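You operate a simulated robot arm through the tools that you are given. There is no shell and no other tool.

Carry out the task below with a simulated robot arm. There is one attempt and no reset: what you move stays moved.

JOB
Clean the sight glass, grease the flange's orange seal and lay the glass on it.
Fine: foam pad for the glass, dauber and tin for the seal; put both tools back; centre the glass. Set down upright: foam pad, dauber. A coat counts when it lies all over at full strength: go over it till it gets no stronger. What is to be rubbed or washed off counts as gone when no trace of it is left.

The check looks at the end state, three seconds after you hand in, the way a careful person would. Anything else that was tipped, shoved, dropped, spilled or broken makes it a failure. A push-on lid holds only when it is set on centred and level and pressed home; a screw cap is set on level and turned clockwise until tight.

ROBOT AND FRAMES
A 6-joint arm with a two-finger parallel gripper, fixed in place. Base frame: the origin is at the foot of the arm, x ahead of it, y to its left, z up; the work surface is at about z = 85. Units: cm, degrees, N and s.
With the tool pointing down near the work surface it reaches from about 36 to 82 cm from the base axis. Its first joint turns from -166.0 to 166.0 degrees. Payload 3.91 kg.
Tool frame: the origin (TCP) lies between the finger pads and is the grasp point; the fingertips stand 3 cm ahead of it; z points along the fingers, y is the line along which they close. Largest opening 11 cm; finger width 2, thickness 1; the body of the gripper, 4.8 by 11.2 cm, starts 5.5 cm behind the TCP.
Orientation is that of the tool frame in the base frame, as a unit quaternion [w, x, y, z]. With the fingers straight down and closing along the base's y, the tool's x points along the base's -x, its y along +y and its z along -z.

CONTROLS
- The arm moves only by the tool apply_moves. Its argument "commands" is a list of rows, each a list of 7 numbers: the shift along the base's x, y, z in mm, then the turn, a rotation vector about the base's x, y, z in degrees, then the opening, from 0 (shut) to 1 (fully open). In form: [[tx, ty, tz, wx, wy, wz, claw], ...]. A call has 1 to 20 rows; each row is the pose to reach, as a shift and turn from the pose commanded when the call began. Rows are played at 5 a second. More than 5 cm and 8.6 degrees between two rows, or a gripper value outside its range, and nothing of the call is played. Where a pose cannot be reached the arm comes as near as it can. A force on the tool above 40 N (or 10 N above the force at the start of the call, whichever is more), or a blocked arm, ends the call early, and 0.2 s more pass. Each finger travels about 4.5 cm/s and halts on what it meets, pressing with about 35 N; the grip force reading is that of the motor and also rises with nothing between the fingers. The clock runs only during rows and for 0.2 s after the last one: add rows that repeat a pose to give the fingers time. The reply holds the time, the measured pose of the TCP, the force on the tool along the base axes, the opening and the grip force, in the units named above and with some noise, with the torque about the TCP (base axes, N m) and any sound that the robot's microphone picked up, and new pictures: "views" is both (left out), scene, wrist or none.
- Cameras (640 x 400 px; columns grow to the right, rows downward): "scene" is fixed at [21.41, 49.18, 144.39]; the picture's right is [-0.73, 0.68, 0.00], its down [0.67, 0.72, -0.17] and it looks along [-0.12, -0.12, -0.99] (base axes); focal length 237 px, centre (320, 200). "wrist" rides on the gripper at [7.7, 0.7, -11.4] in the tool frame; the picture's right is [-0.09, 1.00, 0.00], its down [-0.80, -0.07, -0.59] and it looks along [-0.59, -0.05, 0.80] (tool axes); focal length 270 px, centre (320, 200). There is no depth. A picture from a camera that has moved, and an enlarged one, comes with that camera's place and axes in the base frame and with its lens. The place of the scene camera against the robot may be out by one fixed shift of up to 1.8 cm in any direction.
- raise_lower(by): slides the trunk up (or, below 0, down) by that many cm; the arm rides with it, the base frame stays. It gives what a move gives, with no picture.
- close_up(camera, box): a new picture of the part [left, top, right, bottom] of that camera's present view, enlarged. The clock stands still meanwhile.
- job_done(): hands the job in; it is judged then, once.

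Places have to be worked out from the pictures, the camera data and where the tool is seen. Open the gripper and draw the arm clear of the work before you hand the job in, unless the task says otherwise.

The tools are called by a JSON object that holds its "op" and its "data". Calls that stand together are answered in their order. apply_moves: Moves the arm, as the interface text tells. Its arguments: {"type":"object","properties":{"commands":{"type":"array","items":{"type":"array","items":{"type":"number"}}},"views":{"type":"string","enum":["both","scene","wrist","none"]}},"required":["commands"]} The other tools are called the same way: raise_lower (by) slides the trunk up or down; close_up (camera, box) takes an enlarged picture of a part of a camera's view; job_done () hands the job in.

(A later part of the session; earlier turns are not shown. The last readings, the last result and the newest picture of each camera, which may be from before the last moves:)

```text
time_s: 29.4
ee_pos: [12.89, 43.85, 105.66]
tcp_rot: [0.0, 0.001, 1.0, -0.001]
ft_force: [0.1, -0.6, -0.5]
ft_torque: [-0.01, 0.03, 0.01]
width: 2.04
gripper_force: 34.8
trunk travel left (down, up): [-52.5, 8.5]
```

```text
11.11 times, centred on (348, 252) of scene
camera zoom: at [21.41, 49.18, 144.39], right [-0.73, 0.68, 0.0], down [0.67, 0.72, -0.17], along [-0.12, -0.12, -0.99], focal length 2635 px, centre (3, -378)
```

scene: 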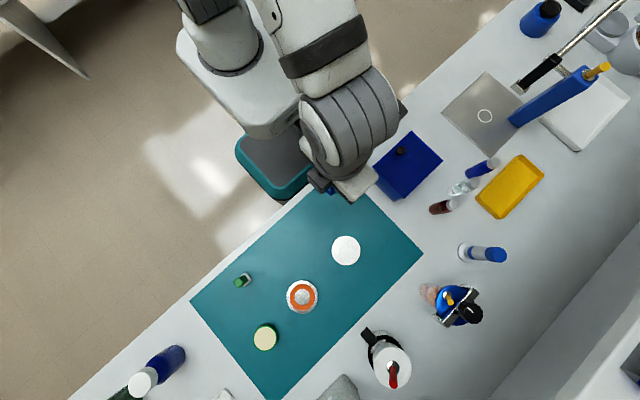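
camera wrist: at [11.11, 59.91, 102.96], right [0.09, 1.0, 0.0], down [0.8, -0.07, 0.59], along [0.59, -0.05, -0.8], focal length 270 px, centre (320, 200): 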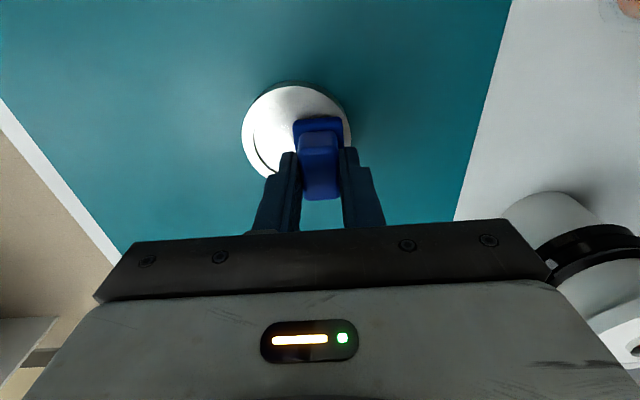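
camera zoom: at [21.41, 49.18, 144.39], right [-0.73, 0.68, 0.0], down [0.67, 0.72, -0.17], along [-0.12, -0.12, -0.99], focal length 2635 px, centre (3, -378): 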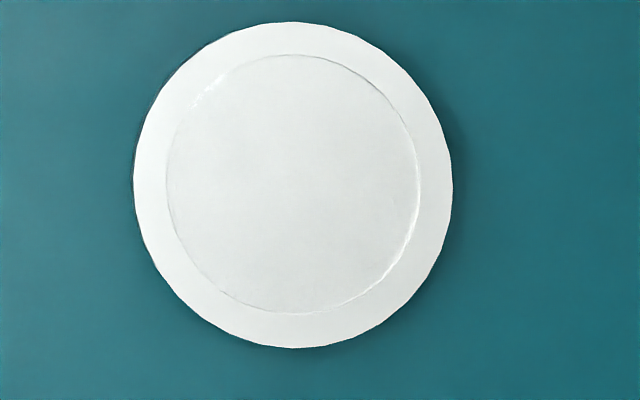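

Refused again because of one long step; resending with the retreat split more finely.

{"op": "apply_moves", "data": {"commands": [[20, 40, 0, 0, 0, 0, 0.1], [40, 80, 0, 0, 0, 0, 0.1], [58, 110, -20, 0, 0, 0, 0.1], [58, 110, -60, 0, 0, 0, 0.1], [58, 110, -100, 0, 0, 0, 0.1], [58, 110, -130, 0, 0, 0, 0.1], [58, 110, -138, 0, 0, 0, 0.1], [58, 110, -140, 0, 0, 0, 0.1], [62, 110, -140.2, 0, 0, 0, 0.1], [54, 110, -140.2, 0, 0, 0, 0.1], [62, 110, -140.2, 0, 0, 0, 0.1], [54, 110, -140.2, 0, 0, 0, 0.1], [58, 113, -140.2, 0, 0, 0, 0.1], [58, 116, -140.2, 0, 0, 0, 0.1], [58, 119, -140.2, 0, 0, 0, 0.1], [58, 119, -130, 0, 0, 0, 0.1], [58, 119, -90, 0, 0, 0, 0.1], [50, 100, -60, 0, 0, 0, 0.1], [30, 60, -50, 0, 0, 0, 0.1], [8, 20, -40, 0, 0, 0, 0.1]], "views": "scene"}}

{"op": "close_up", "data": {"camera": "scene", "box": [310, 220, 390, 280]}}

{"op": "close_up", "data": {"camera": "scene", "box": [333, 234, 364, 270]}}

```text
time_s: 33.6
ee_pos: [13.53, 45.81, 101.34]
tcp_rot: [0.0, 0.0, 1.0, -0.001]
ft_force: [0.2, -0.3, -1.0]
ft_torque: [0.02, -0.01, 0.0]
width: 2.06
gripper_force: 35.0
trunk travel left (down, up): [-52.5, 8.5]
```

scene: 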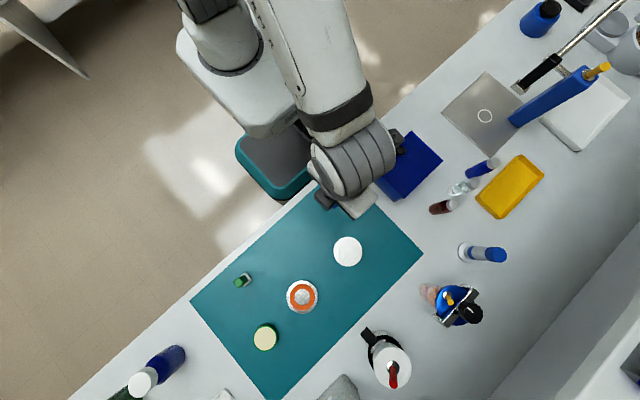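

```text
6.67 times, centred on (350, 250) of scene
camera zoom: at [21.41, 49.18, 144.39], right [-0.73, 0.68, 0.0], down [0.67, 0.72, -0.17], along [-0.12, -0.12, -0.99], focal length 1581 px, centre (120, -133)
```

zoom: 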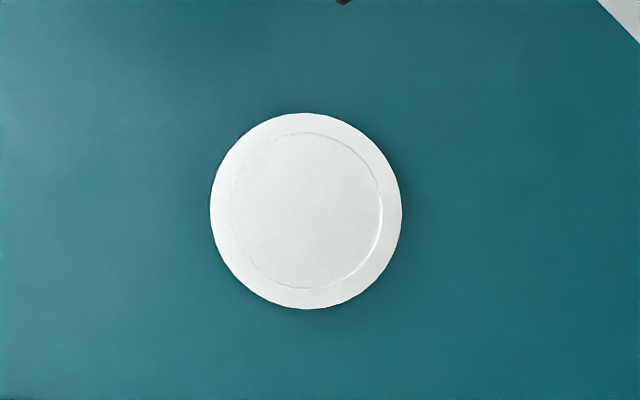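

```text
11.11 times, centred on (348, 252) of scene
camera zoom: at [21.41, 49.18, 144.39], right [-0.73, 0.68, 0.0], down [0.67, 0.72, -0.17], along [-0.12, -0.12, -0.99], focal length 2635 px, centre (3, -378)
```

zoom: 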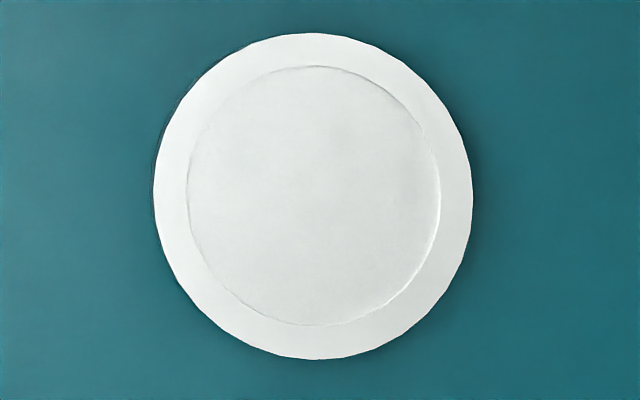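

The stand is now within about 4 mm of its start. A very faint shade may remain on the −x half, so I'll do one more light scrub there, ending with a small +x/+y drag.

{"op": "apply_moves", "data": {"commands": [[12, 35, 0, 0, 0, 0, 0.1], [25, 70, 0, 0, 0, 0, 0.1], [38, 103, -20, 0, 0, 0, 0.1], [38, 103, -60, 0, 0, 0, 0.1], [38, 103, -90, 0, 0, 0, 0.1], [38, 103, -98, 0, 0, 0, 0.1], [38, 103, -100, 0, 0, 0, 0.1], [38, 110, -100, 0, 0, 0, 0.1], [38, 97, -100, 0, 0, 0, 0.1], [38, 110, -100, 0, 0, 0, 0.1], [38, 97, -100, 0, 0, 0, 0.1], [40, 110, -100, 0, 0, 0, 0.1], [44, 97, -100, 0, 0, 0, 0.1], [48, 110, -100, 0, 0, 0, 0.1], [52, 97, -100, 0, 0, 0, 0.1], [56, 110, -100, 0, 0, 0, 0.1], [56, 105, -95, 0, 0, 0, 0.1], [50, 100, -60, 0, 0, 0, 0.1], [30, 60, -40, 0, 0, 0, 0.1], [8, 20, -20, 0, 0, 0, 0.1]], "views": "scene"}}

{"op": "close_up", "data": {"camera": "scene", "box": [310, 220, 390, 280]}}

{"op": "close_up", "data": {"camera": "scene", "box": [333, 236, 364, 272]}}

```text
time_s: 37.8
ee_pos: [14.36, 47.7, 99.59]
tcp_rot: [0.001, 0.0, 1.0, 0.001]
ft_force: [-0.9, -0.4, -0.1]
ft_torque: [0.03, -0.02, -0.01]
width: 2.05
gripper_force: 34.5
trunk travel left (down, up): [-52.5, 8.5]
```

scene: 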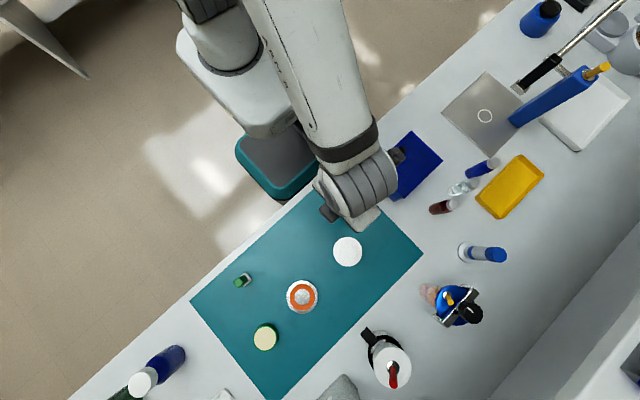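

```text
6.67 times, centred on (350, 250) of scene
camera zoom: at [21.41, 49.18, 144.39], right [-0.73, 0.68, 0.0], down [0.67, 0.72, -0.17], along [-0.12, -0.12, -0.99], focal length 1581 px, centre (120, -133)
```

zoom: 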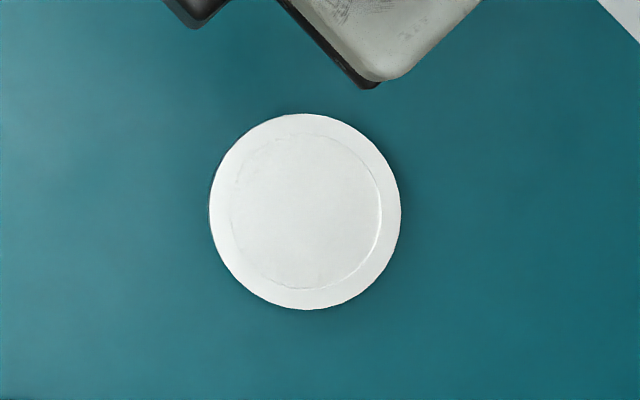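

```text
11.11 times, centred on (348, 254) of scene
camera zoom: at [21.41, 49.18, 144.39], right [-0.73, 0.68, 0.0], down [0.67, 0.72, -0.17], along [-0.12, -0.12, -0.99], focal length 2635 px, centre (3, -400)
```

zoom: 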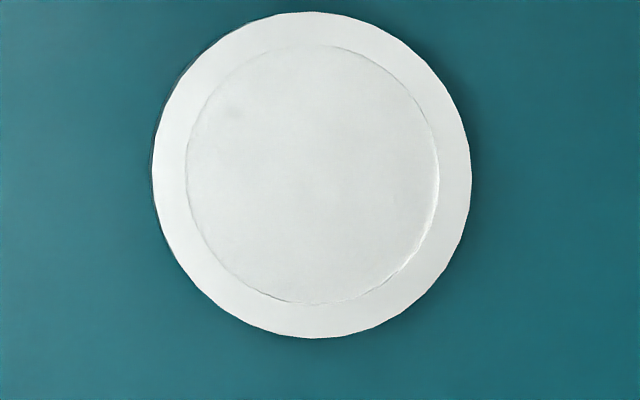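

{"op": "close_up", "data": {"camera": "scene", "box": [338, 240, 358, 253]}}

{"op": "close_up", "data": {"camera": "scene", "box": [338, 250, 358, 263]}}

{"op": "close_up", "data": {"camera": "wrist", "box": [380, 80, 500, 180]}}

```text
16.00 times, centred on (348, 246) of scene
camera zoom: at [21.41, 49.18, 144.39], right [-0.73, 0.68, 0.0], down [0.67, 0.72, -0.17], along [-0.12, -0.12, -0.99], focal length 3794 px, centre (-128, -544)
```

zoom: 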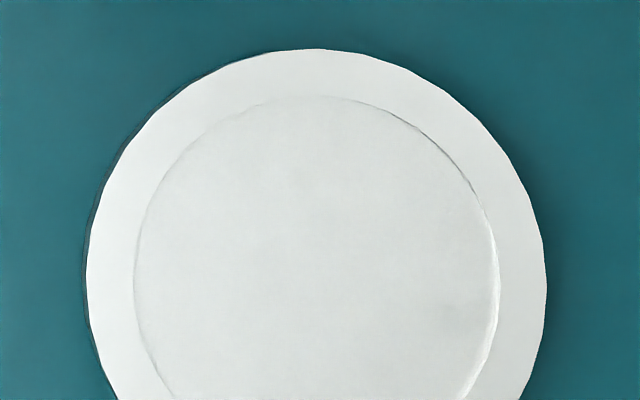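

```text
16.00 times, centred on (348, 256) of scene
camera zoom: at [21.41, 49.18, 144.39], right [-0.73, 0.68, 0.0], down [0.67, 0.72, -0.17], along [-0.12, -0.12, -0.99], focal length 3794 px, centre (-128, -704)
```

zoom: 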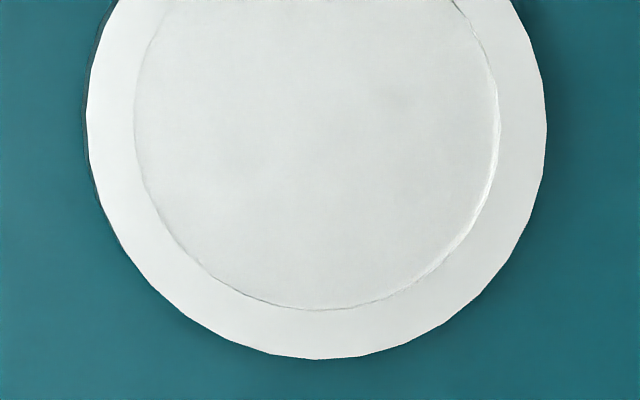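

```text
4.00 times, centred on (440, 130) of wrist
camera zoom: at [6.73, 48.54, 111.09], right [0.09, 1.0, 0.0], down [0.8, -0.07, 0.59], along [0.59, -0.05, -0.8], focal length 1081 px, centre (-160, 480)
```

zoom: 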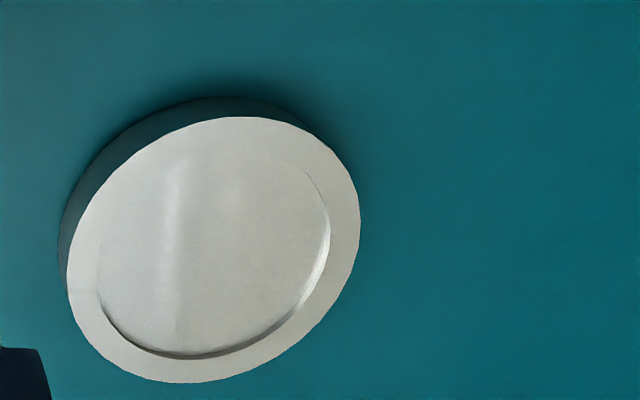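

The faint shades change from image to image, so they are rendering noise and the glass is clean. I'll return the foam pad to its original spot and pose.

{"op": "apply_moves", "data": {"commands": [[-15, -18, 0, 0, 0, -1, 0.1], [-29, -35.5, 0, 0, 0, -2.5, 0.1], [-29, -35.5, -40, 0, 0, -2.5, 0.1], [-29, -35.5, -70, 0, 0, -2.5, 0.1], [-29, -35.5, -88, 0, 0, -2.5, 0.1], [-29, -35.5, -92, 0, 0, -2.5, 0.1], [-29, -35.5, -94, 0, 0, -2.5, 0.1], [-29, -35.5, -94.5, 0, 0, -2.5, 0.1], [-29, -35.5, -94.5, 0, 0, -2.5, 0.1]], "views": "wrist"}}

```text
time_s: 39.8
ee_pos: [11.5, 44.31, 90.04]
tcp_rot: [0.0, 0.022, 1.0, 0.0]
ft_force: [0.5, 0.1, 0.6]
ft_torque: [-0.02, 0.01, -0.03]
width: 2.01
gripper_force: 35.0
trunk travel left (down, up): [-52.5, 8.5]
camera wrist: at [3.87, 45.48, 101.56], right [0.13, 0.99, 0.0], down [0.8, -0.11, 0.59], along [0.59, -0.08, -0.8], focal length 270 px, centre (320, 200)
```

wrist: 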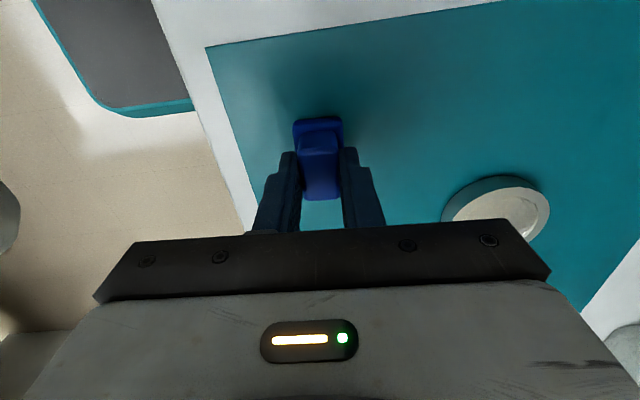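

Almost at the surface; I'll lower the last 0.5 mm, open gently and lift straight up.

{"op": "apply_moves", "data": {"commands": [[0, 0, -0.7, 0, 0, 0, 0.1], [0, 0, -0.7, 0, 0, 0, 0.1], [0, 0, -0.7, 0, 0, 0, 0.22], [0, 0, -0.7, 0, 0, 0, 0.32], [0, 0, 0, 0, 0, 0, 0.4], [0, 0, 30, 0, 0, 0, 0.4], [0, 0, 70, 0, 0, 0, 0.4], [0, 0, 110, 0, 0, 0, 0.4]], "views": "both"}}

```text
time_s: 41.6
ee_pos: [11.47, 44.38, 101.21]
tcp_rot: [0.0, 0.022, 1.0, 0.0]
ft_force: [0.2, -0.2, -0.1]
ft_torque: [-0.01, -0.01, 0.0]
width: 4.38
gripper_force: 0.0
trunk travel left (down, up): [-52.5, 8.5]
camera wrist: at [3.75, 45.44, 112.71], right [0.13, 0.99, 0.0], down [0.8, -0.11, 0.59], along [0.59, -0.08, -0.8], focal length 270 px, centre (320, 200)
```

scene: 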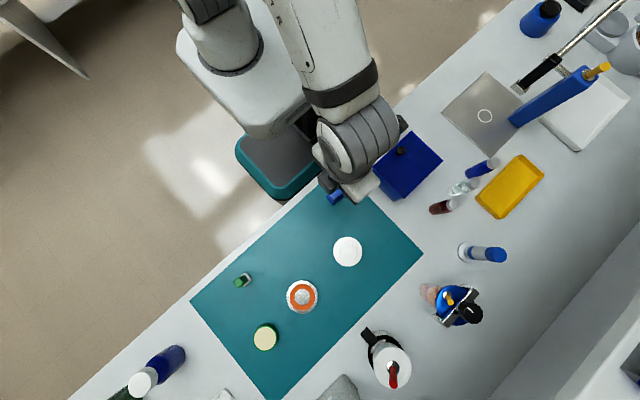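
wrist: 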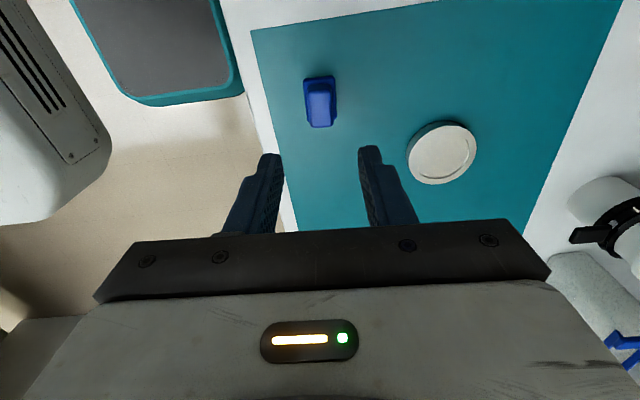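

The pad is back and upright. Next I'll move over the dauber at about (40.7, 45) and look.

{"op": "apply_moves", "data": {"commands": [[40, 0, 30, 0, 0, 0, 0.6], [88, 2, 40, 0, 0, 1, 0.8], [136, 4, 50, 0, 0, 2, 1], [184, 6, 50, 0, 0, 2.5, 1], [232, 6, 50, 0, 0, 2.5, 1], [280, 6, 50, 0, 0, 2.5, 1], [280, 6, 50, 0, 0, 2.5, 1]], "views": "wrist"}}

{"op": "close_up", "data": {"camera": "wrist", "box": [260, 40, 380, 140]}}

```text
time_s: 43.2
ee_pos: [39.53, 44.99, 106.03]
tcp_rot: [0.0, 0.0, 1.0, 0.0]
ft_force: [0.6, -0.1, -0.7]
ft_torque: [0.0, -0.01, 0.04]
width: 11.0
gripper_force: 0.0
trunk travel left (down, up): [-52.5, 8.5]
camera wrist: at [31.91, 45.73, 117.54], right [0.09, 1.0, 0.0], down [0.8, -0.07, 0.59], along [0.59, -0.05, -0.8], focal length 270 px, centre (320, 200)
```

wrist: 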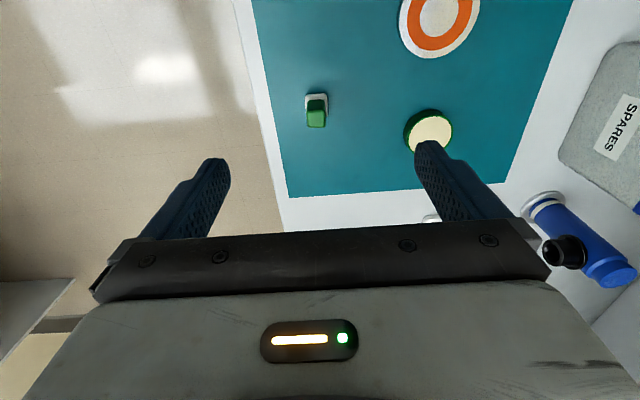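

```text
4.00 times, centred on (320, 90) of wrist
camera zoom: at [31.91, 45.73, 117.54], right [0.09, 1.0, 0.0], down [0.8, -0.07, 0.59], along [0.59, -0.05, -0.8], focal length 1081 px, centre (320, 640)
```

zoom: 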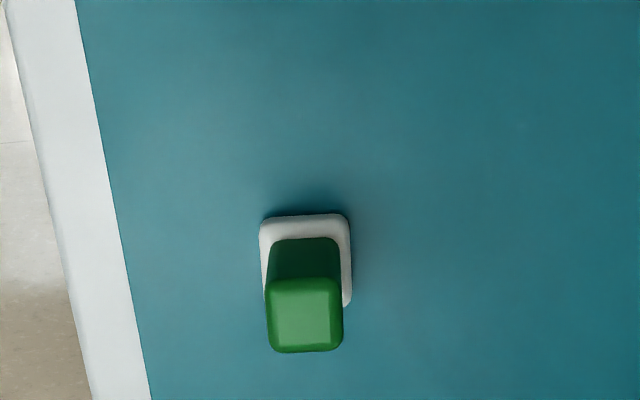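

The dauber's foot is about 2.65 cm square, centred near (41.6, 44.5), and the handle is about 2 cm square with its top near z=90.5. I'll descend over it with open fingers.

{"op": "apply_moves", "data": {"commands": [[10, -2, -40, 0, 0, 0, 0.7], [20, -4, -80, 0, 0, 0, 0.5], [21, -4, -115, 0, 0, 0, 0.4], [21, -4, -130, 0, 0, 0, 0.38], [21, -4, -130, 0, 0, 0, 0.38]], "views": "wrist"}}

{"op": "close_up", "data": {"camera": "wrist", "box": [240, 100, 400, 220]}}

```text
time_s: 44.4
ee_pos: [41.58, 44.59, 92.87]
tcp_rot: [-0.001, 0.0, 1.0, 0.0]
ft_force: [0.5, 0.9, -0.3]
ft_torque: [0.0, 0.01, -0.01]
width: 4.19
gripper_force: 0.1
trunk travel left (down, up): [-52.5, 8.5]
camera wrist: at [33.99, 45.35, 104.34], right [0.09, 1.0, 0.0], down [0.8, -0.07, 0.59], along [0.59, -0.05, -0.8], focal length 270 px, centre (320, 200)
```

wrist: 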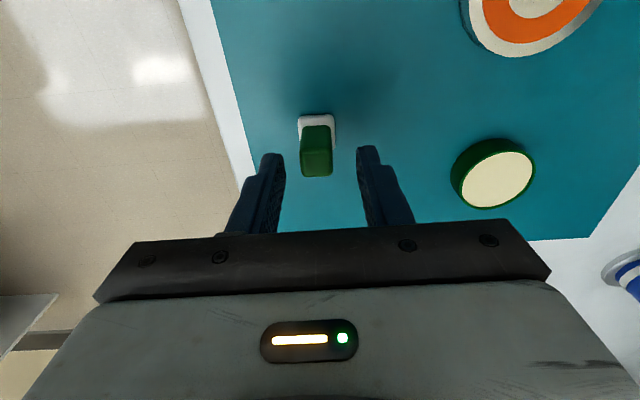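

```text
3.33 times, centred on (320, 160) of wrist
camera zoom: at [33.99, 45.35, 104.34], right [0.09, 1.0, 0.0], down [0.8, -0.07, 0.59], along [0.59, -0.05, -0.8], focal length 901 px, centre (320, 333)
```

zoom: 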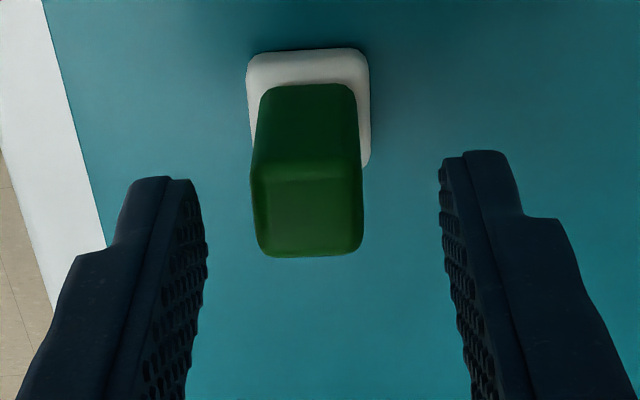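

The handle is about 2 mm to the −y side of the finger midline and x is aligned. I'll correct, drop to TCP z≈91 and grip.

{"op": "apply_moves", "data": {"commands": [[0, -2, -10, 0, 0, -1, 0.38], [0, -2, -19, 0, 0, -1, 0.36], [0, -2, -19, 0, 0, -1, 0.25], [0, -2, -19, 0, 0, -1, 0.15], [0, -2, -19, 0, 0, -1, 0.08], [0, -2, -19, 0, 0, -1, 0.08], [0, -2, -19, 0, 0, -1, 0.08]], "views": "wrist"}}

{"op": "close_up", "data": {"camera": "wrist", "box": [240, 100, 400, 220]}}

{"op": "close_up", "data": {"camera": "wrist", "box": [430, 120, 560, 220]}}

```text
time_s: 46.0
ee_pos: [41.76, 44.2, 91.02]
tcp_rot: [0.001, 0.008, 1.0, 0.0]
ft_force: [-1.1, 0.6, 0.2]
ft_torque: [0.02, -0.06, 0.0]
width: 1.81
gripper_force: 35.2
trunk travel left (down, up): [-52.5, 8.5]
camera wrist: at [34.02, 45.24, 102.5], right [0.11, 0.99, 0.0], down [0.8, -0.09, 0.59], along [0.59, -0.06, -0.8], focal length 270 px, centre (320, 200)
```

wrist: 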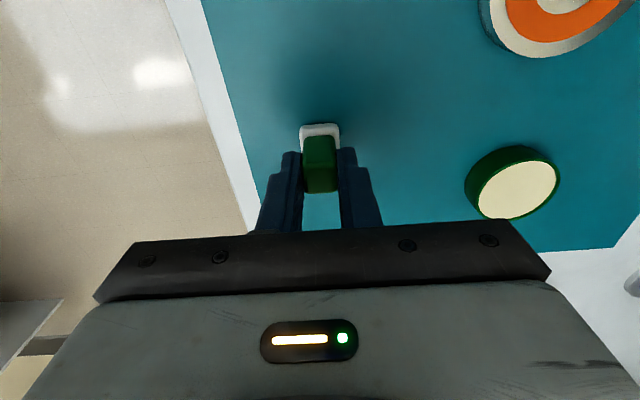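

```text
3.33 times, centred on (320, 160) of wrist
camera zoom: at [34.02, 45.24, 102.5], right [0.11, 0.99, 0.0], down [0.8, -0.09, 0.59], along [0.59, -0.06, -0.8], focal length 901 px, centre (320, 333)
```

zoom: 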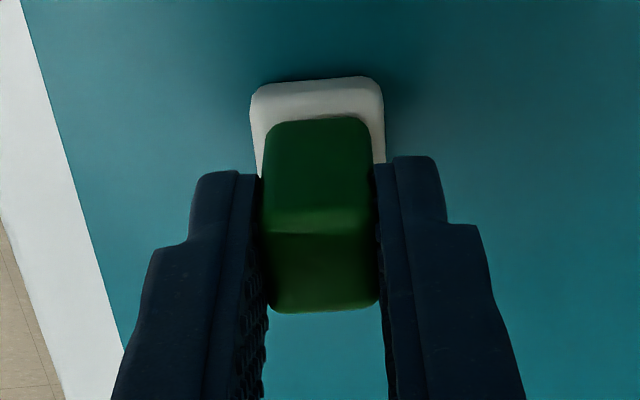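

```text
4.00 times, centred on (495, 170) of wrist
camera zoom: at [34.02, 45.24, 102.5], right [0.11, 0.99, 0.0], down [0.8, -0.09, 0.59], along [0.59, -0.06, -0.8], focal length 1081 px, centre (-380, 320)
```

zoom: 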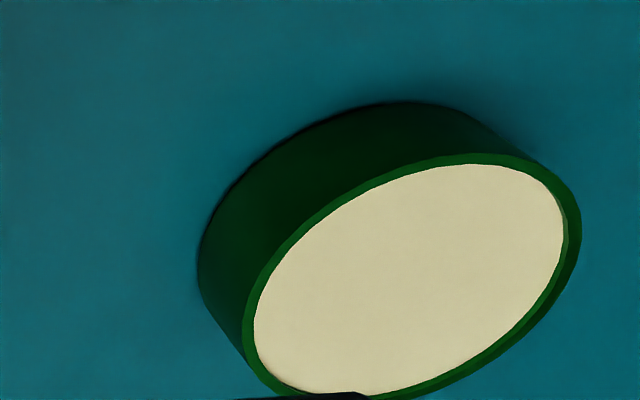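

The dauber is gripped (1.81 cm) and the tin is open with grease almost level with its rim. I'll lift the dauber and hover over the tin.

{"op": "apply_moves", "data": {"commands": [[0, 0, 30, 0, 0, 0, 0.08], [0, 0, 75, 0, 0, 0, 0.08], [0, 20, 115, 0, 0, 1, 0.08], [10, 60, 130, 0, 0, 1, 0.08], [20, 100, 135, 0, 0, 1, 0.08], [30, 132, 140, 0, 0, 1, 0.08], [30, 132, 140, 0, 0, 1, 0.08]], "views": "wrist"}}

{"op": "close_up", "data": {"camera": "wrist", "box": [260, 40, 380, 140]}}

```text
time_s: 47.6
ee_pos: [44.67, 57.48, 105.25]
tcp_rot: [0.0, 0.001, 1.0, 0.0]
ft_force: [0.0, -0.4, -1.3]
ft_torque: [0.03, 0.0, -0.02]
width: 1.81
gripper_force: 35.1
trunk travel left (down, up): [-52.5, 8.5]
camera wrist: at [36.95, 58.29, 116.69], right [0.09, 1.0, 0.0], down [0.8, -0.07, 0.59], along [0.59, -0.05, -0.8], focal length 270 px, centre (320, 200)
```

wrist: 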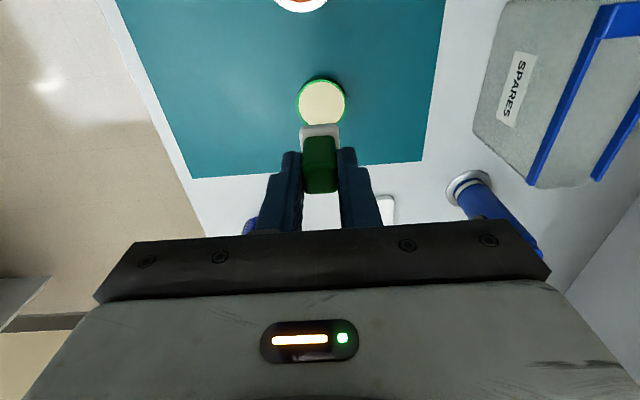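

```text
4.00 times, centred on (320, 90) of wrist
camera zoom: at [36.95, 58.29, 116.69], right [0.09, 1.0, 0.0], down [0.8, -0.07, 0.59], along [0.59, -0.05, -0.8], focal length 1081 px, centre (320, 640)
```

zoom: 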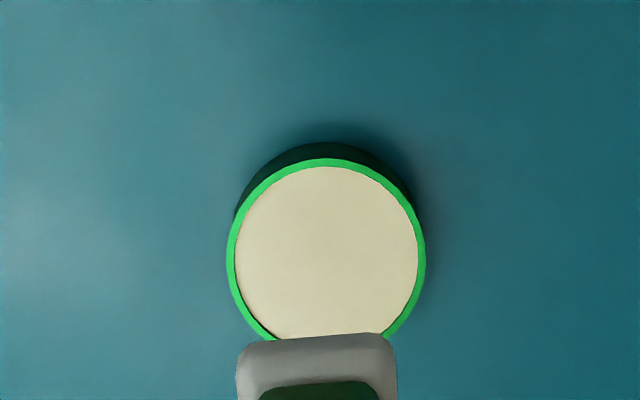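

Tin centre is about (46.0, 57.75), inner diameter about 4.95 cm, rim z≈87. I'll lower to about 1 cm above the grease and check alignment.

{"op": "apply_moves", "data": {"commands": [[14, 2, -40, 0, 0, 0, 0.08], [14, 2, -80, 0, 0, 0, 0.08], [14, 2, -105, 0, 0, 0, 0.08], [14, 2, -105, 0, 0, 0, 0.08]], "views": "wrist"}}

{"op": "close_up", "data": {"camera": "wrist", "box": [240, 80, 400, 200]}}

```text
time_s: 48.6
ee_pos: [45.89, 57.79, 94.58]
tcp_rot: [-0.001, 0.001, 1.0, -0.001]
ft_force: [-0.1, -0.8, 0.2]
ft_torque: [-0.01, 0.0, -0.02]
width: 1.85
gripper_force: 34.9
trunk travel left (down, up): [-52.5, 8.5]
camera wrist: at [38.34, 58.53, 106.03], right [0.09, 1.0, 0.0], down [0.8, -0.07, 0.59], along [0.59, -0.05, -0.8], focal length 270 px, centre (320, 200)
```

wrist: 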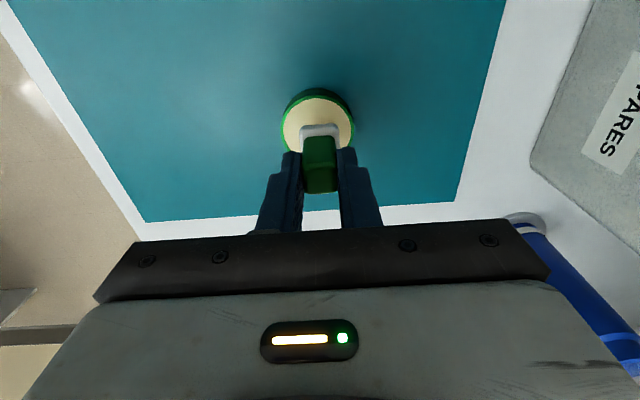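

```text
3.33 times, centred on (320, 140) of wrist
camera zoom: at [38.34, 58.53, 106.03], right [0.09, 1.0, 0.0], down [0.8, -0.07, 0.59], along [0.59, -0.05, -0.8], focal length 901 px, centre (320, 400)
```

zoom: 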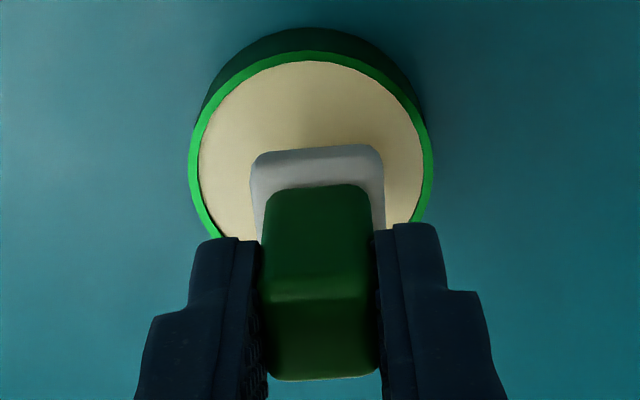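

The foot is well inside the tin's opening. Lowering toward the grease in steps.

{"op": "apply_moves", "data": {"commands": [[1, -1, -8, 0, 0, 0, 0.08], [1, -1, -13, 0, 0, 0, 0.08], [1, -1, -15, 0, 0, 0, 0.08], [1, -1, -15, 0, 0, 0, 0.08]], "views": "none"}}

{"op": "apply_moves", "data": {"commands": [[0, 0, -1, 0, 0, 0, 0.08], [0, 0, -2, 0, 0, 0, 0.08], [0, 0, -2, 0, 0, 0, 0.08]], "views": "wrist"}}

{"op": "close_up", "data": {"camera": "wrist", "box": [240, 80, 400, 200]}}

```text
time_s: 49.6
ee_pos: [46.14, 57.61, 93.05]
tcp_rot: [0.0, 0.0, 1.0, 0.0]
ft_force: [0.5, -0.1, -0.1]
ft_torque: [0.01, -0.01, -0.01]
width: 1.82
gripper_force: 34.8
trunk travel left (down, up): [-52.5, 8.5]
```

```text
time_s: 50.4
ee_pos: [46.12, 57.61, 92.83]
tcp_rot: [0.001, 0.0, 1.0, 0.0]
ft_force: [0.7, 0.7, 1.4]
ft_torque: [0.07, -0.01, 0.03]
width: 1.85
gripper_force: 34.7
trunk travel left (down, up): [-52.5, 8.5]
camera wrist: at [38.48, 58.39, 104.39], right [0.09, 1.0, 0.0], down [0.8, -0.07, 0.59], along [0.59, -0.05, -0.8], focal length 270 px, centre (320, 200)
```

wrist: 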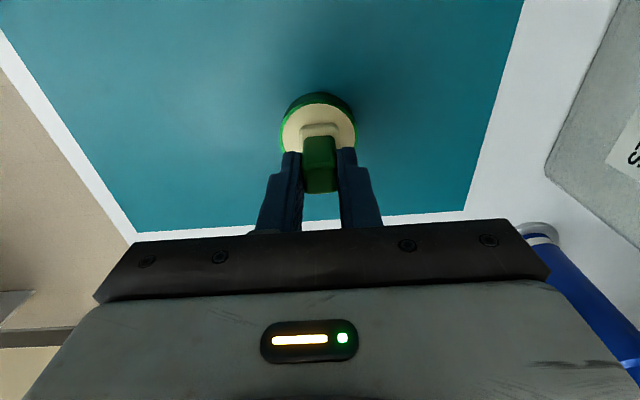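

```text
3.33 times, centred on (320, 140) of wrist
camera zoom: at [38.48, 58.39, 104.39], right [0.09, 1.0, 0.0], down [0.8, -0.07, 0.59], along [0.59, -0.05, -0.8], focal length 901 px, centre (320, 400)
```

zoom: 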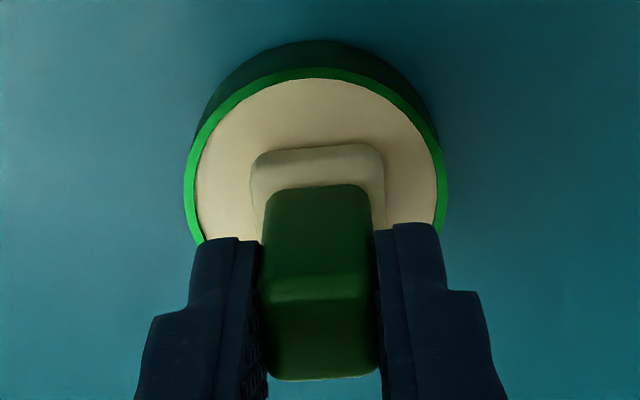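

The foot has turned cream, so it is loaded, with a light 1.4 N contact. I'll lift out and hover over the flange.

{"op": "apply_moves", "data": {"commands": [[0, 0, 15, 0, 0, 0, 0.08], [0, 0, 55, 0, 0, 0, 0.08], [0, 0, 100, 0, 0, 0, 0.08], [-45, 0, 120, 0, 0, 0, 0.08], [-90, -4, 120, 0, 0, 0, 0.08], [-126, -6, 120, 0, 0, 0, 0.08], [-126, -6, 120, 0, 0, 0, 0.08]], "views": "wrist"}}

{"op": "close_up", "data": {"camera": "wrist", "box": [250, 30, 390, 150]}}

```text
time_s: 52.0
ee_pos: [33.45, 57.17, 104.74]
tcp_rot: [0.0, 0.001, 1.0, 0.0]
ft_force: [-0.6, 0.2, -1.0]
ft_torque: [0.03, -0.02, 0.02]
width: 1.86
gripper_force: 35.2
trunk travel left (down, up): [-52.5, 8.5]
camera wrist: at [25.83, 57.96, 116.3], right [0.09, 1.0, 0.0], down [0.8, -0.07, 0.59], along [0.59, -0.05, -0.8], focal length 270 px, centre (320, 200)
```

wrist: 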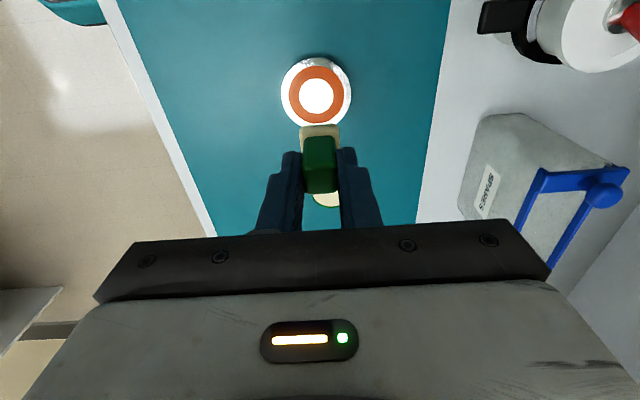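

```text
3.33 times, centred on (320, 90) of wrist
camera zoom: at [25.83, 57.96, 116.3], right [0.09, 1.0, 0.0], down [0.8, -0.07, 0.59], along [0.59, -0.05, -0.8], focal length 901 px, centre (320, 567)
```

zoom: 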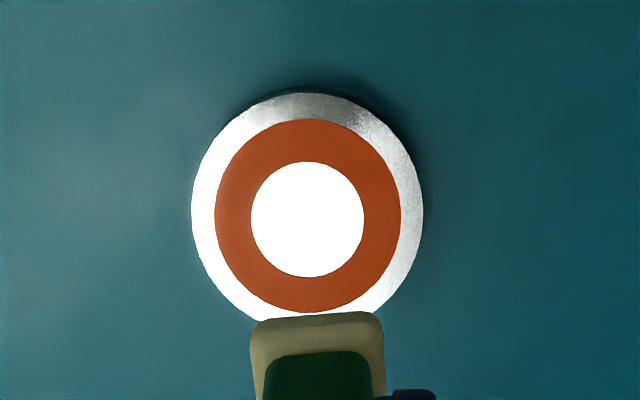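

Seal centre is about (33.8, 56.92), outer diameter 5.95 cm, inner 3.6 cm, so a path radius near 2.1–2.4 cm. I'll lower over its −x side and feel for contact.

{"op": "apply_moves", "data": {"commands": [[-18, -1, -40, 0, 0, 0, 0.08], [-18, -1, -80, 0, 0, 0, 0.08], [-18, -1, -106, 0, 0, 0, 0.08], [-18, -1, -114, 0, 0, 0, 0.08], [-18, -1, -114, 0, 0, 0, 0.08]], "views": "wrist"}}

{"op": "close_up", "data": {"camera": "wrist", "box": [240, 80, 400, 200]}}

```text
time_s: 53.2
ee_pos: [31.6, 57.0, 93.54]
tcp_rot: [0.0, 0.0, 1.0, 0.0]
ft_force: [0.7, -0.7, 0.5]
ft_torque: [0.04, -0.02, -0.01]
width: 1.83
gripper_force: 34.9
trunk travel left (down, up): [-52.5, 8.5]
camera wrist: at [24.0, 57.7, 105.01], right [0.09, 1.0, 0.0], down [0.8, -0.07, 0.59], along [0.59, -0.05, -0.8], focal length 270 px, centre (320, 200)
```

wrist: 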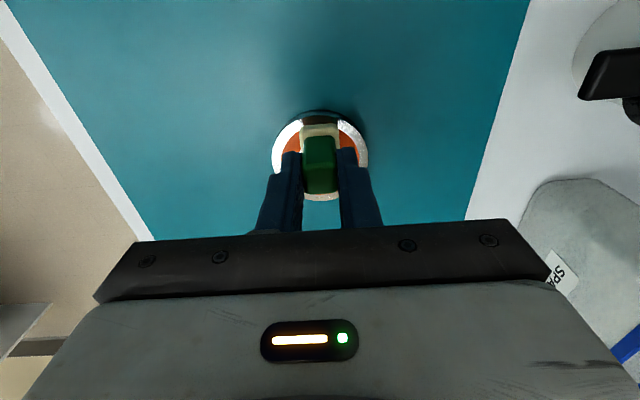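

```text
3.33 times, centred on (320, 140) of wrist
camera zoom: at [24.0, 57.7, 105.01], right [0.09, 1.0, 0.0], down [0.8, -0.07, 0.59], along [0.59, -0.05, -0.8], focal length 901 px, centre (320, 400)
```

zoom: 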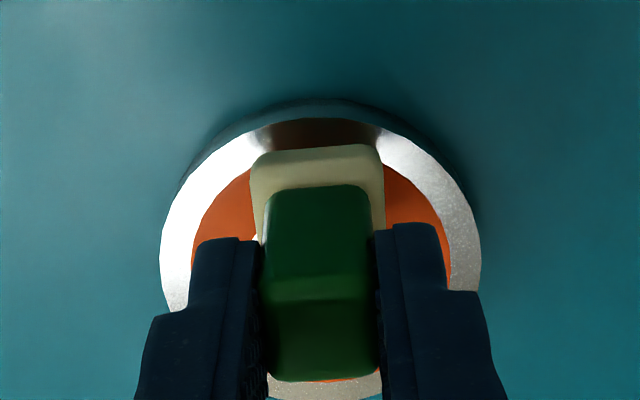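

Aligned over the −x part of the ring. Stepping down to contact.

{"op": "apply_moves", "data": {"commands": [[0, 0, -3, 0, 0, 0, 0.08], [0, 0, -5, 0, 0, 0, 0.08], [0, 0, -5, 0, 0, 0, 0.08]], "views": "none"}}

{"op": "apply_moves", "data": {"commands": [[0, 0, -1, 0, 0, 0, 0.08], [0, 0, -2, 0, 0, 0, 0.08], [0, 0, -2, 0, 0, 0, 0.08]], "views": "none"}}

{"op": "apply_moves", "data": {"commands": [[0, 0, -1, 0, 0, 0, 0.08], [0, 0, -2, 0, 0, 0, 0.08], [0, 0, -2, 0, 0, 0, 0.08]], "views": "wrist"}}

```text
time_s: 54.0
ee_pos: [31.77, 56.99, 93.0]
tcp_rot: [0.0, 0.0, 1.0, -0.001]
ft_force: [-0.3, -0.3, 0.4]
ft_torque: [-0.01, -0.01, -0.01]
width: 1.82
gripper_force: 35.0
trunk travel left (down, up): [-52.5, 8.5]
```

```text
time_s: 54.8
ee_pos: [31.78, 57.15, 92.78]
tcp_rot: [-0.001, 0.0, 1.0, 0.0]
ft_force: [-0.5, 0.2, -0.6]
ft_torque: [0.02, 0.04, 0.0]
width: 1.83
gripper_force: 34.9
trunk travel left (down, up): [-52.5, 8.5]
```

```text
time_s: 55.6
ee_pos: [31.74, 56.95, 92.61]
tcp_rot: [0.0, 0.0, 1.0, 0.0]
ft_force: [-0.7, -0.1, 0.3]
ft_torque: [0.01, 0.01, 0.03]
width: 1.82
gripper_force: 34.6
trunk travel left (down, up): [-52.5, 8.5]
camera wrist: at [24.08, 57.73, 104.09], right [0.09, 1.0, 0.0], down [0.8, -0.07, 0.59], along [0.59, -0.05, -0.8], focal length 270 px, centre (320, 200)
```

wrist: 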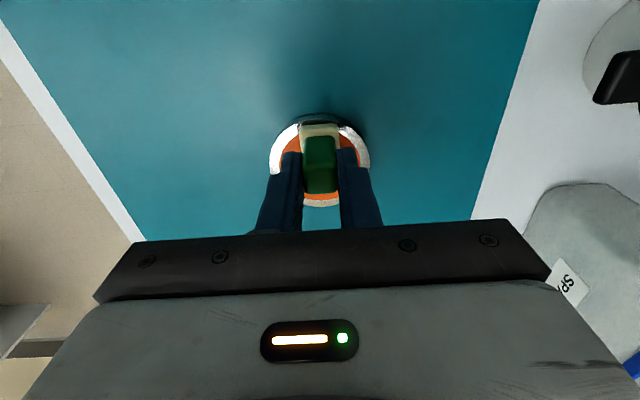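

Still no contact at cmd z≈92.66; continuing down 0.2 mm at a time.

{"op": "apply_moves", "data": {"commands": [[0, 0, -1, 0, 0, 0, 0.08], [0, 0, -2, 0, 0, 0, 0.08], [0, 0, -2, 0, 0, 0, 0.08]], "views": "none"}}

{"op": "apply_moves", "data": {"commands": [[0, 0, -1, 0, 0, 0, 0.08], [0, 0, -1, 0, 0, 0, 0.08]], "views": "none"}}

{"op": "apply_moves", "data": {"commands": [[0, 0, -1, 0, 0, 0, 0.08], [0, 0, -1, 0, 0, 0, 0.08]], "views": "none"}}

{"op": "apply_moves", "data": {"commands": [[0, 0, -1, 0, 0, 0, 0.08], [0, 0, -1, 0, 0, 0, 0.08]], "views": "wrist"}}

```text
time_s: 56.4
ee_pos: [31.76, 56.99, 92.3]
tcp_rot: [0.0, 0.0, 1.0, 0.0]
ft_force: [0.4, -0.8, 3.5]
ft_torque: [-0.06, -0.06, -0.01]
width: 1.84
gripper_force: 34.8
trunk travel left (down, up): [-52.5, 8.5]
```

```text
time_s: 57.0
ee_pos: [31.81, 56.94, 92.43]
tcp_rot: [0.0, -0.001, 1.0, 0.001]
ft_force: [0.1, 0.9, 10.7]
ft_torque: [-0.06, -0.01, -0.01]
width: 1.85
gripper_force: 35.1
trunk travel left (down, up): [-52.5, 8.5]
```

```text
time_s: 57.6
ee_pos: [31.82, 57.01, 92.35]
tcp_rot: [0.001, 0.0, 1.0, 0.002]
ft_force: [1.5, 1.5, 20.1]
ft_torque: [-0.06, 0.02, 0.0]
width: 1.85
gripper_force: 35.1
trunk travel left (down, up): [-52.5, 8.5]
```

```text
time_s: 58.2
ee_pos: [31.68, 57.01, 92.29]
tcp_rot: [0.002, 0.0, 1.0, 0.003]
ft_force: [2.7, 3.0, 34.9]
ft_torque: [-0.03, -0.13, 0.01]
width: 1.81
gripper_force: 34.9
trunk travel left (down, up): [-52.5, 8.5]
camera wrist: at [24.0, 57.61, 103.86], right [0.09, 1.0, 0.01], down [0.8, -0.07, 0.6], along [0.59, -0.05, -0.8], focal length 270 px, centre (320, 200)
```

wrist: 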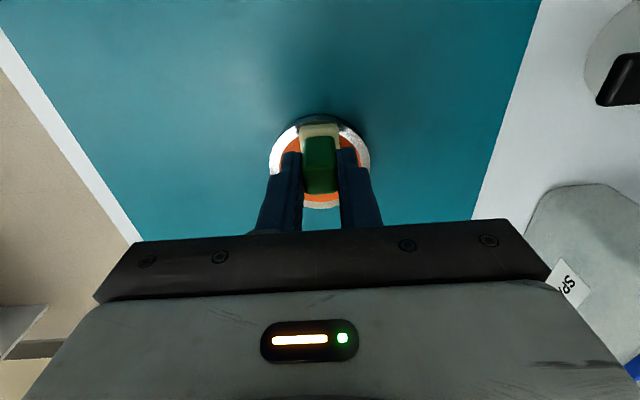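

I pressed too far (35 N); contact starts at commanded z≈92.46. I'll lift straight off now and look at the deposit.

{"op": "apply_moves", "data": {"commands": [[0, 0, 3, 0, 0, 0, 0.08], [0, 0, 40, 0, 0, 0, 0.08], [0, 0, 85, 0, 0, 0, 0.08], [0, 0, 125, 0, 0, 0, 0.08], [0, 0, 125, 0, 0, 0, 0.08]], "views": "wrist"}}

{"op": "close_up", "data": {"camera": "wrist", "box": [250, 30, 390, 200]}}

```text
time_s: 59.4
ee_pos: [31.5, 56.63, 104.64]
tcp_rot: [-0.001, 0.0, 1.0, -0.001]
ft_force: [0.2, -0.7, -0.4]
ft_torque: [-0.02, 0.0, -0.02]
width: 1.82
gripper_force: 35.1
trunk travel left (down, up): [-52.5, 8.5]
camera wrist: at [23.83, 57.43, 116.14], right [0.09, 1.0, 0.0], down [0.8, -0.07, 0.59], along [0.59, -0.05, -0.8], focal length 270 px, centre (320, 200)
```

wrist: 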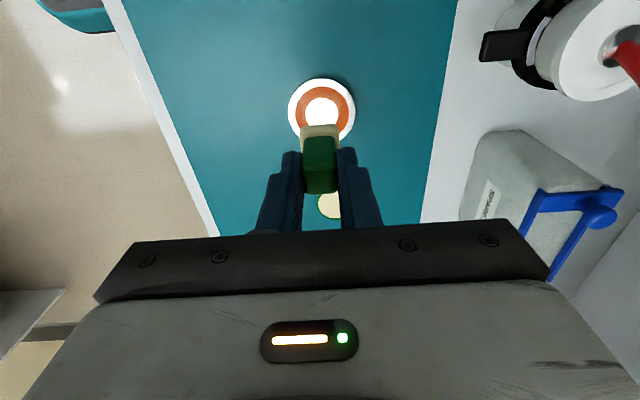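

```text
2.35 times, centred on (320, 115) of wrist
camera zoom: at [23.83, 57.43, 116.14], right [0.09, 1.0, 0.0], down [0.8, -0.07, 0.59], along [0.59, -0.05, -0.8], focal length 636 px, centre (320, 400)
```

zoom: 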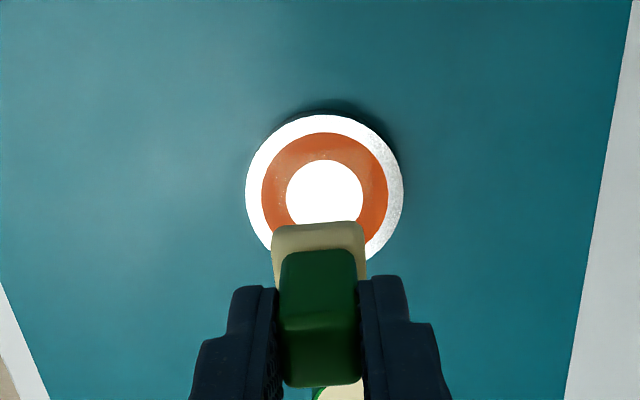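

{"op": "close_up", "data": {"camera": "wrist", "box": [285, 70, 360, 130]}}

{"op": "close_up", "data": {"camera": "scene", "box": [270, 270, 340, 320]}}

```text
6.67 times, centred on (322, 100) of wrist
camera zoom: at [23.83, 57.43, 116.14], right [0.09, 1.0, 0.0], down [0.8, -0.07, 0.59], along [0.59, -0.05, -0.8], focal length 1802 px, centre (303, 867)
```

zoom: 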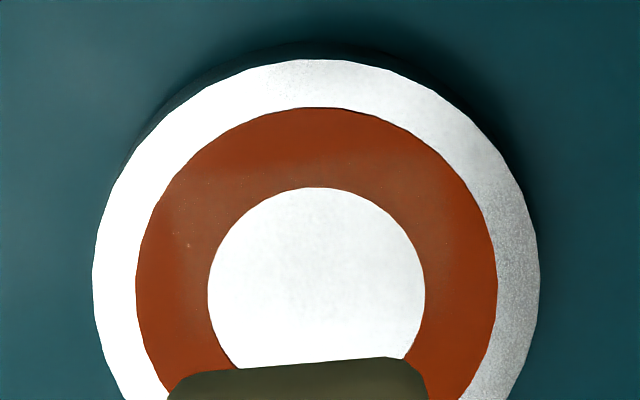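

```text
8.00 times, centred on (305, 295) of scene
camera zoom: at [21.41, 49.18, 144.39], right [-0.73, 0.68, 0.0], down [0.67, 0.72, -0.17], along [-0.12, -0.12, -0.99], focal length 1897 px, centre (440, -560)
```

zoom: 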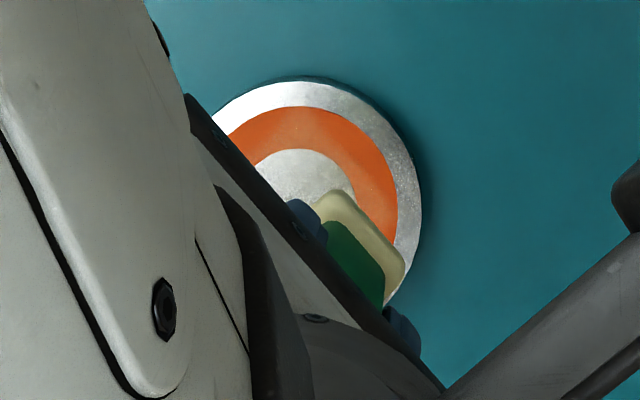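

The coat is hardly visible after one dab. I'll sweep the dauber once around the ring lightly (about 4 N, radius 2.1 cm).

{"op": "apply_moves", "data": {"commands": [[0, 0, -45, 0, 0, 0, 0.08], [0, 0, -90, 0, 0, 0, 0.08], [0, 0, -118, 0, 0, 0, 0.08], [0, 0, -122.2, 0, 0, 0, 0.08], [1.6, 8, -122.2, 0, 0, 0, 0.08], [6.2, 14.8, -122.2, 0, 0, 0, 0.08], [13, 19.4, -122.2, 0, 0, 0, 0.08], [21, 21, -122.2, 0, 0, 0, 0.08]], "views": "wrist"}}

{"op": "close_up", "data": {"camera": "wrist", "box": [240, 80, 400, 200]}}

```text
time_s: 61.2
ee_pos: [33.94, 58.99, 92.44]
tcp_rot: [0.0, 0.001, 1.0, 0.0]
ft_force: [-0.1, 0.1, 0.4]
ft_torque: [0.01, -0.01, -0.02]
width: 1.85
gripper_force: 35.2
trunk travel left (down, up): [-52.5, 8.5]
camera wrist: at [26.29, 59.73, 103.94], right [0.09, 1.0, 0.0], down [0.8, -0.07, 0.59], along [0.59, -0.05, -0.8], focal length 270 px, centre (320, 200)
```

wrist: 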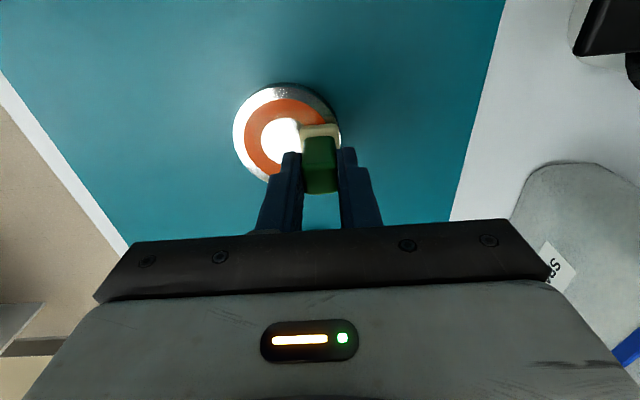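

```text
3.33 times, centred on (320, 140) of wrist
camera zoom: at [26.29, 59.73, 103.94], right [0.09, 1.0, 0.0], down [0.8, -0.07, 0.59], along [0.59, -0.05, -0.8], focal length 901 px, centre (320, 400)
```

zoom: 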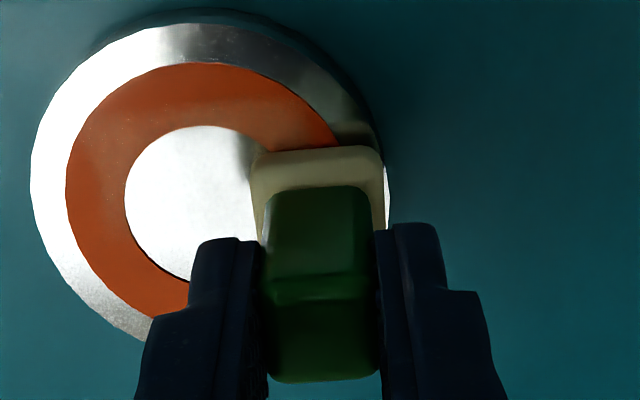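

Force is only 0.4 N here, so I'll lower 0.6 mm and check the reading before continuing.

{"op": "apply_moves", "data": {"commands": [[0, 0, -0.6, 0, 0, 0, 0.08], [0, 0, -0.6, 0, 0, 0, 0.08]], "views": "none"}}

```text
time_s: 61.8
ee_pos: [33.83, 58.93, 92.47]
tcp_rot: [0.0, 0.0, 1.0, 0.0]
ft_force: [0.4, -0.8, 1.0]
ft_torque: [-0.01, -0.05, 0.0]
width: 1.83
gripper_force: 35.3
trunk travel left (down, up): [-52.5, 8.5]
```

About 1 N. I'll lower another 0.5 mm and make a full circle round the ring.

{"op": "apply_moves", "data": {"commands": [[0, 0, -0.5, 0, 0, 0, 0.08], [8, -1.6, -0.5, 0, 0, 0, 0.08], [14.8, -6.2, -0.5, 0, 0, 0, 0.08], [19.4, -13, -0.5, 0, 0, 0, 0.08], [21, -21, -0.5, 0, 0, 0, 0.08], [19.4, -29, -0.5, 0, 0, 0, 0.08], [14.8, -35.8, -0.5, 0, 0, 0, 0.08], [8, -40.4, -0.5, 0, 0, 0, 0.08], [0, -42, -0.5, 0, 0, 0, 0.08]], "views": "wrist"}}

{"op": "close_up", "data": {"camera": "wrist", "box": [240, 80, 400, 200]}}

```text
time_s: 63.8
ee_pos: [33.89, 54.86, 92.34]
tcp_rot: [0.001, 0.001, 1.0, 0.001]
ft_force: [5.1, 1.5, 20.2]
ft_torque: [0.03, -0.35, -0.01]
width: 1.84
gripper_force: 35.0
trunk travel left (down, up): [-52.5, 8.5]
camera wrist: at [26.22, 55.58, 103.87], right [0.09, 1.0, 0.0], down [0.8, -0.07, 0.59], along [0.59, -0.05, -0.8], focal length 270 px, centre (320, 200)
```

wrist: 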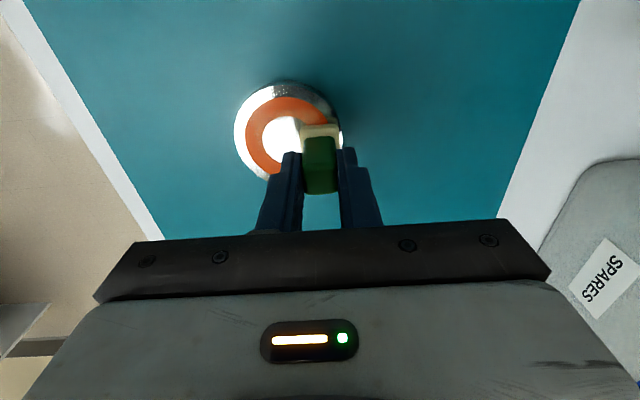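

```text
3.33 times, centred on (320, 140) of wrist
camera zoom: at [26.22, 55.58, 103.87], right [0.09, 1.0, 0.0], down [0.8, -0.07, 0.59], along [0.59, -0.05, -0.8], focal length 901 px, centre (320, 400)
```

zoom: 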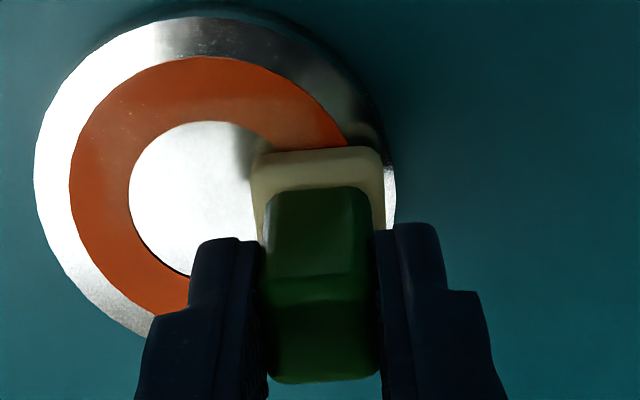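

The flange stuck to the dauber and slid about 4 cm toward −y, so dragging is too grabby. I'll lift straight up now and check.

{"op": "apply_moves", "data": {"commands": [[0, -42, 3, 0, 0, 0, 0.08]], "views": "none"}}

```text
time_s: 64.2
ee_pos: [33.64, 50.54, 92.35]
tcp_rot: [-0.002, 0.001, 1.0, -0.004]
ft_force: [-0.5, -2.5, 6.3]
ft_torque: [-0.15, 0.0, -0.02]
width: 1.82
gripper_force: 34.8
trunk travel left (down, up): [-52.5, 8.5]
```

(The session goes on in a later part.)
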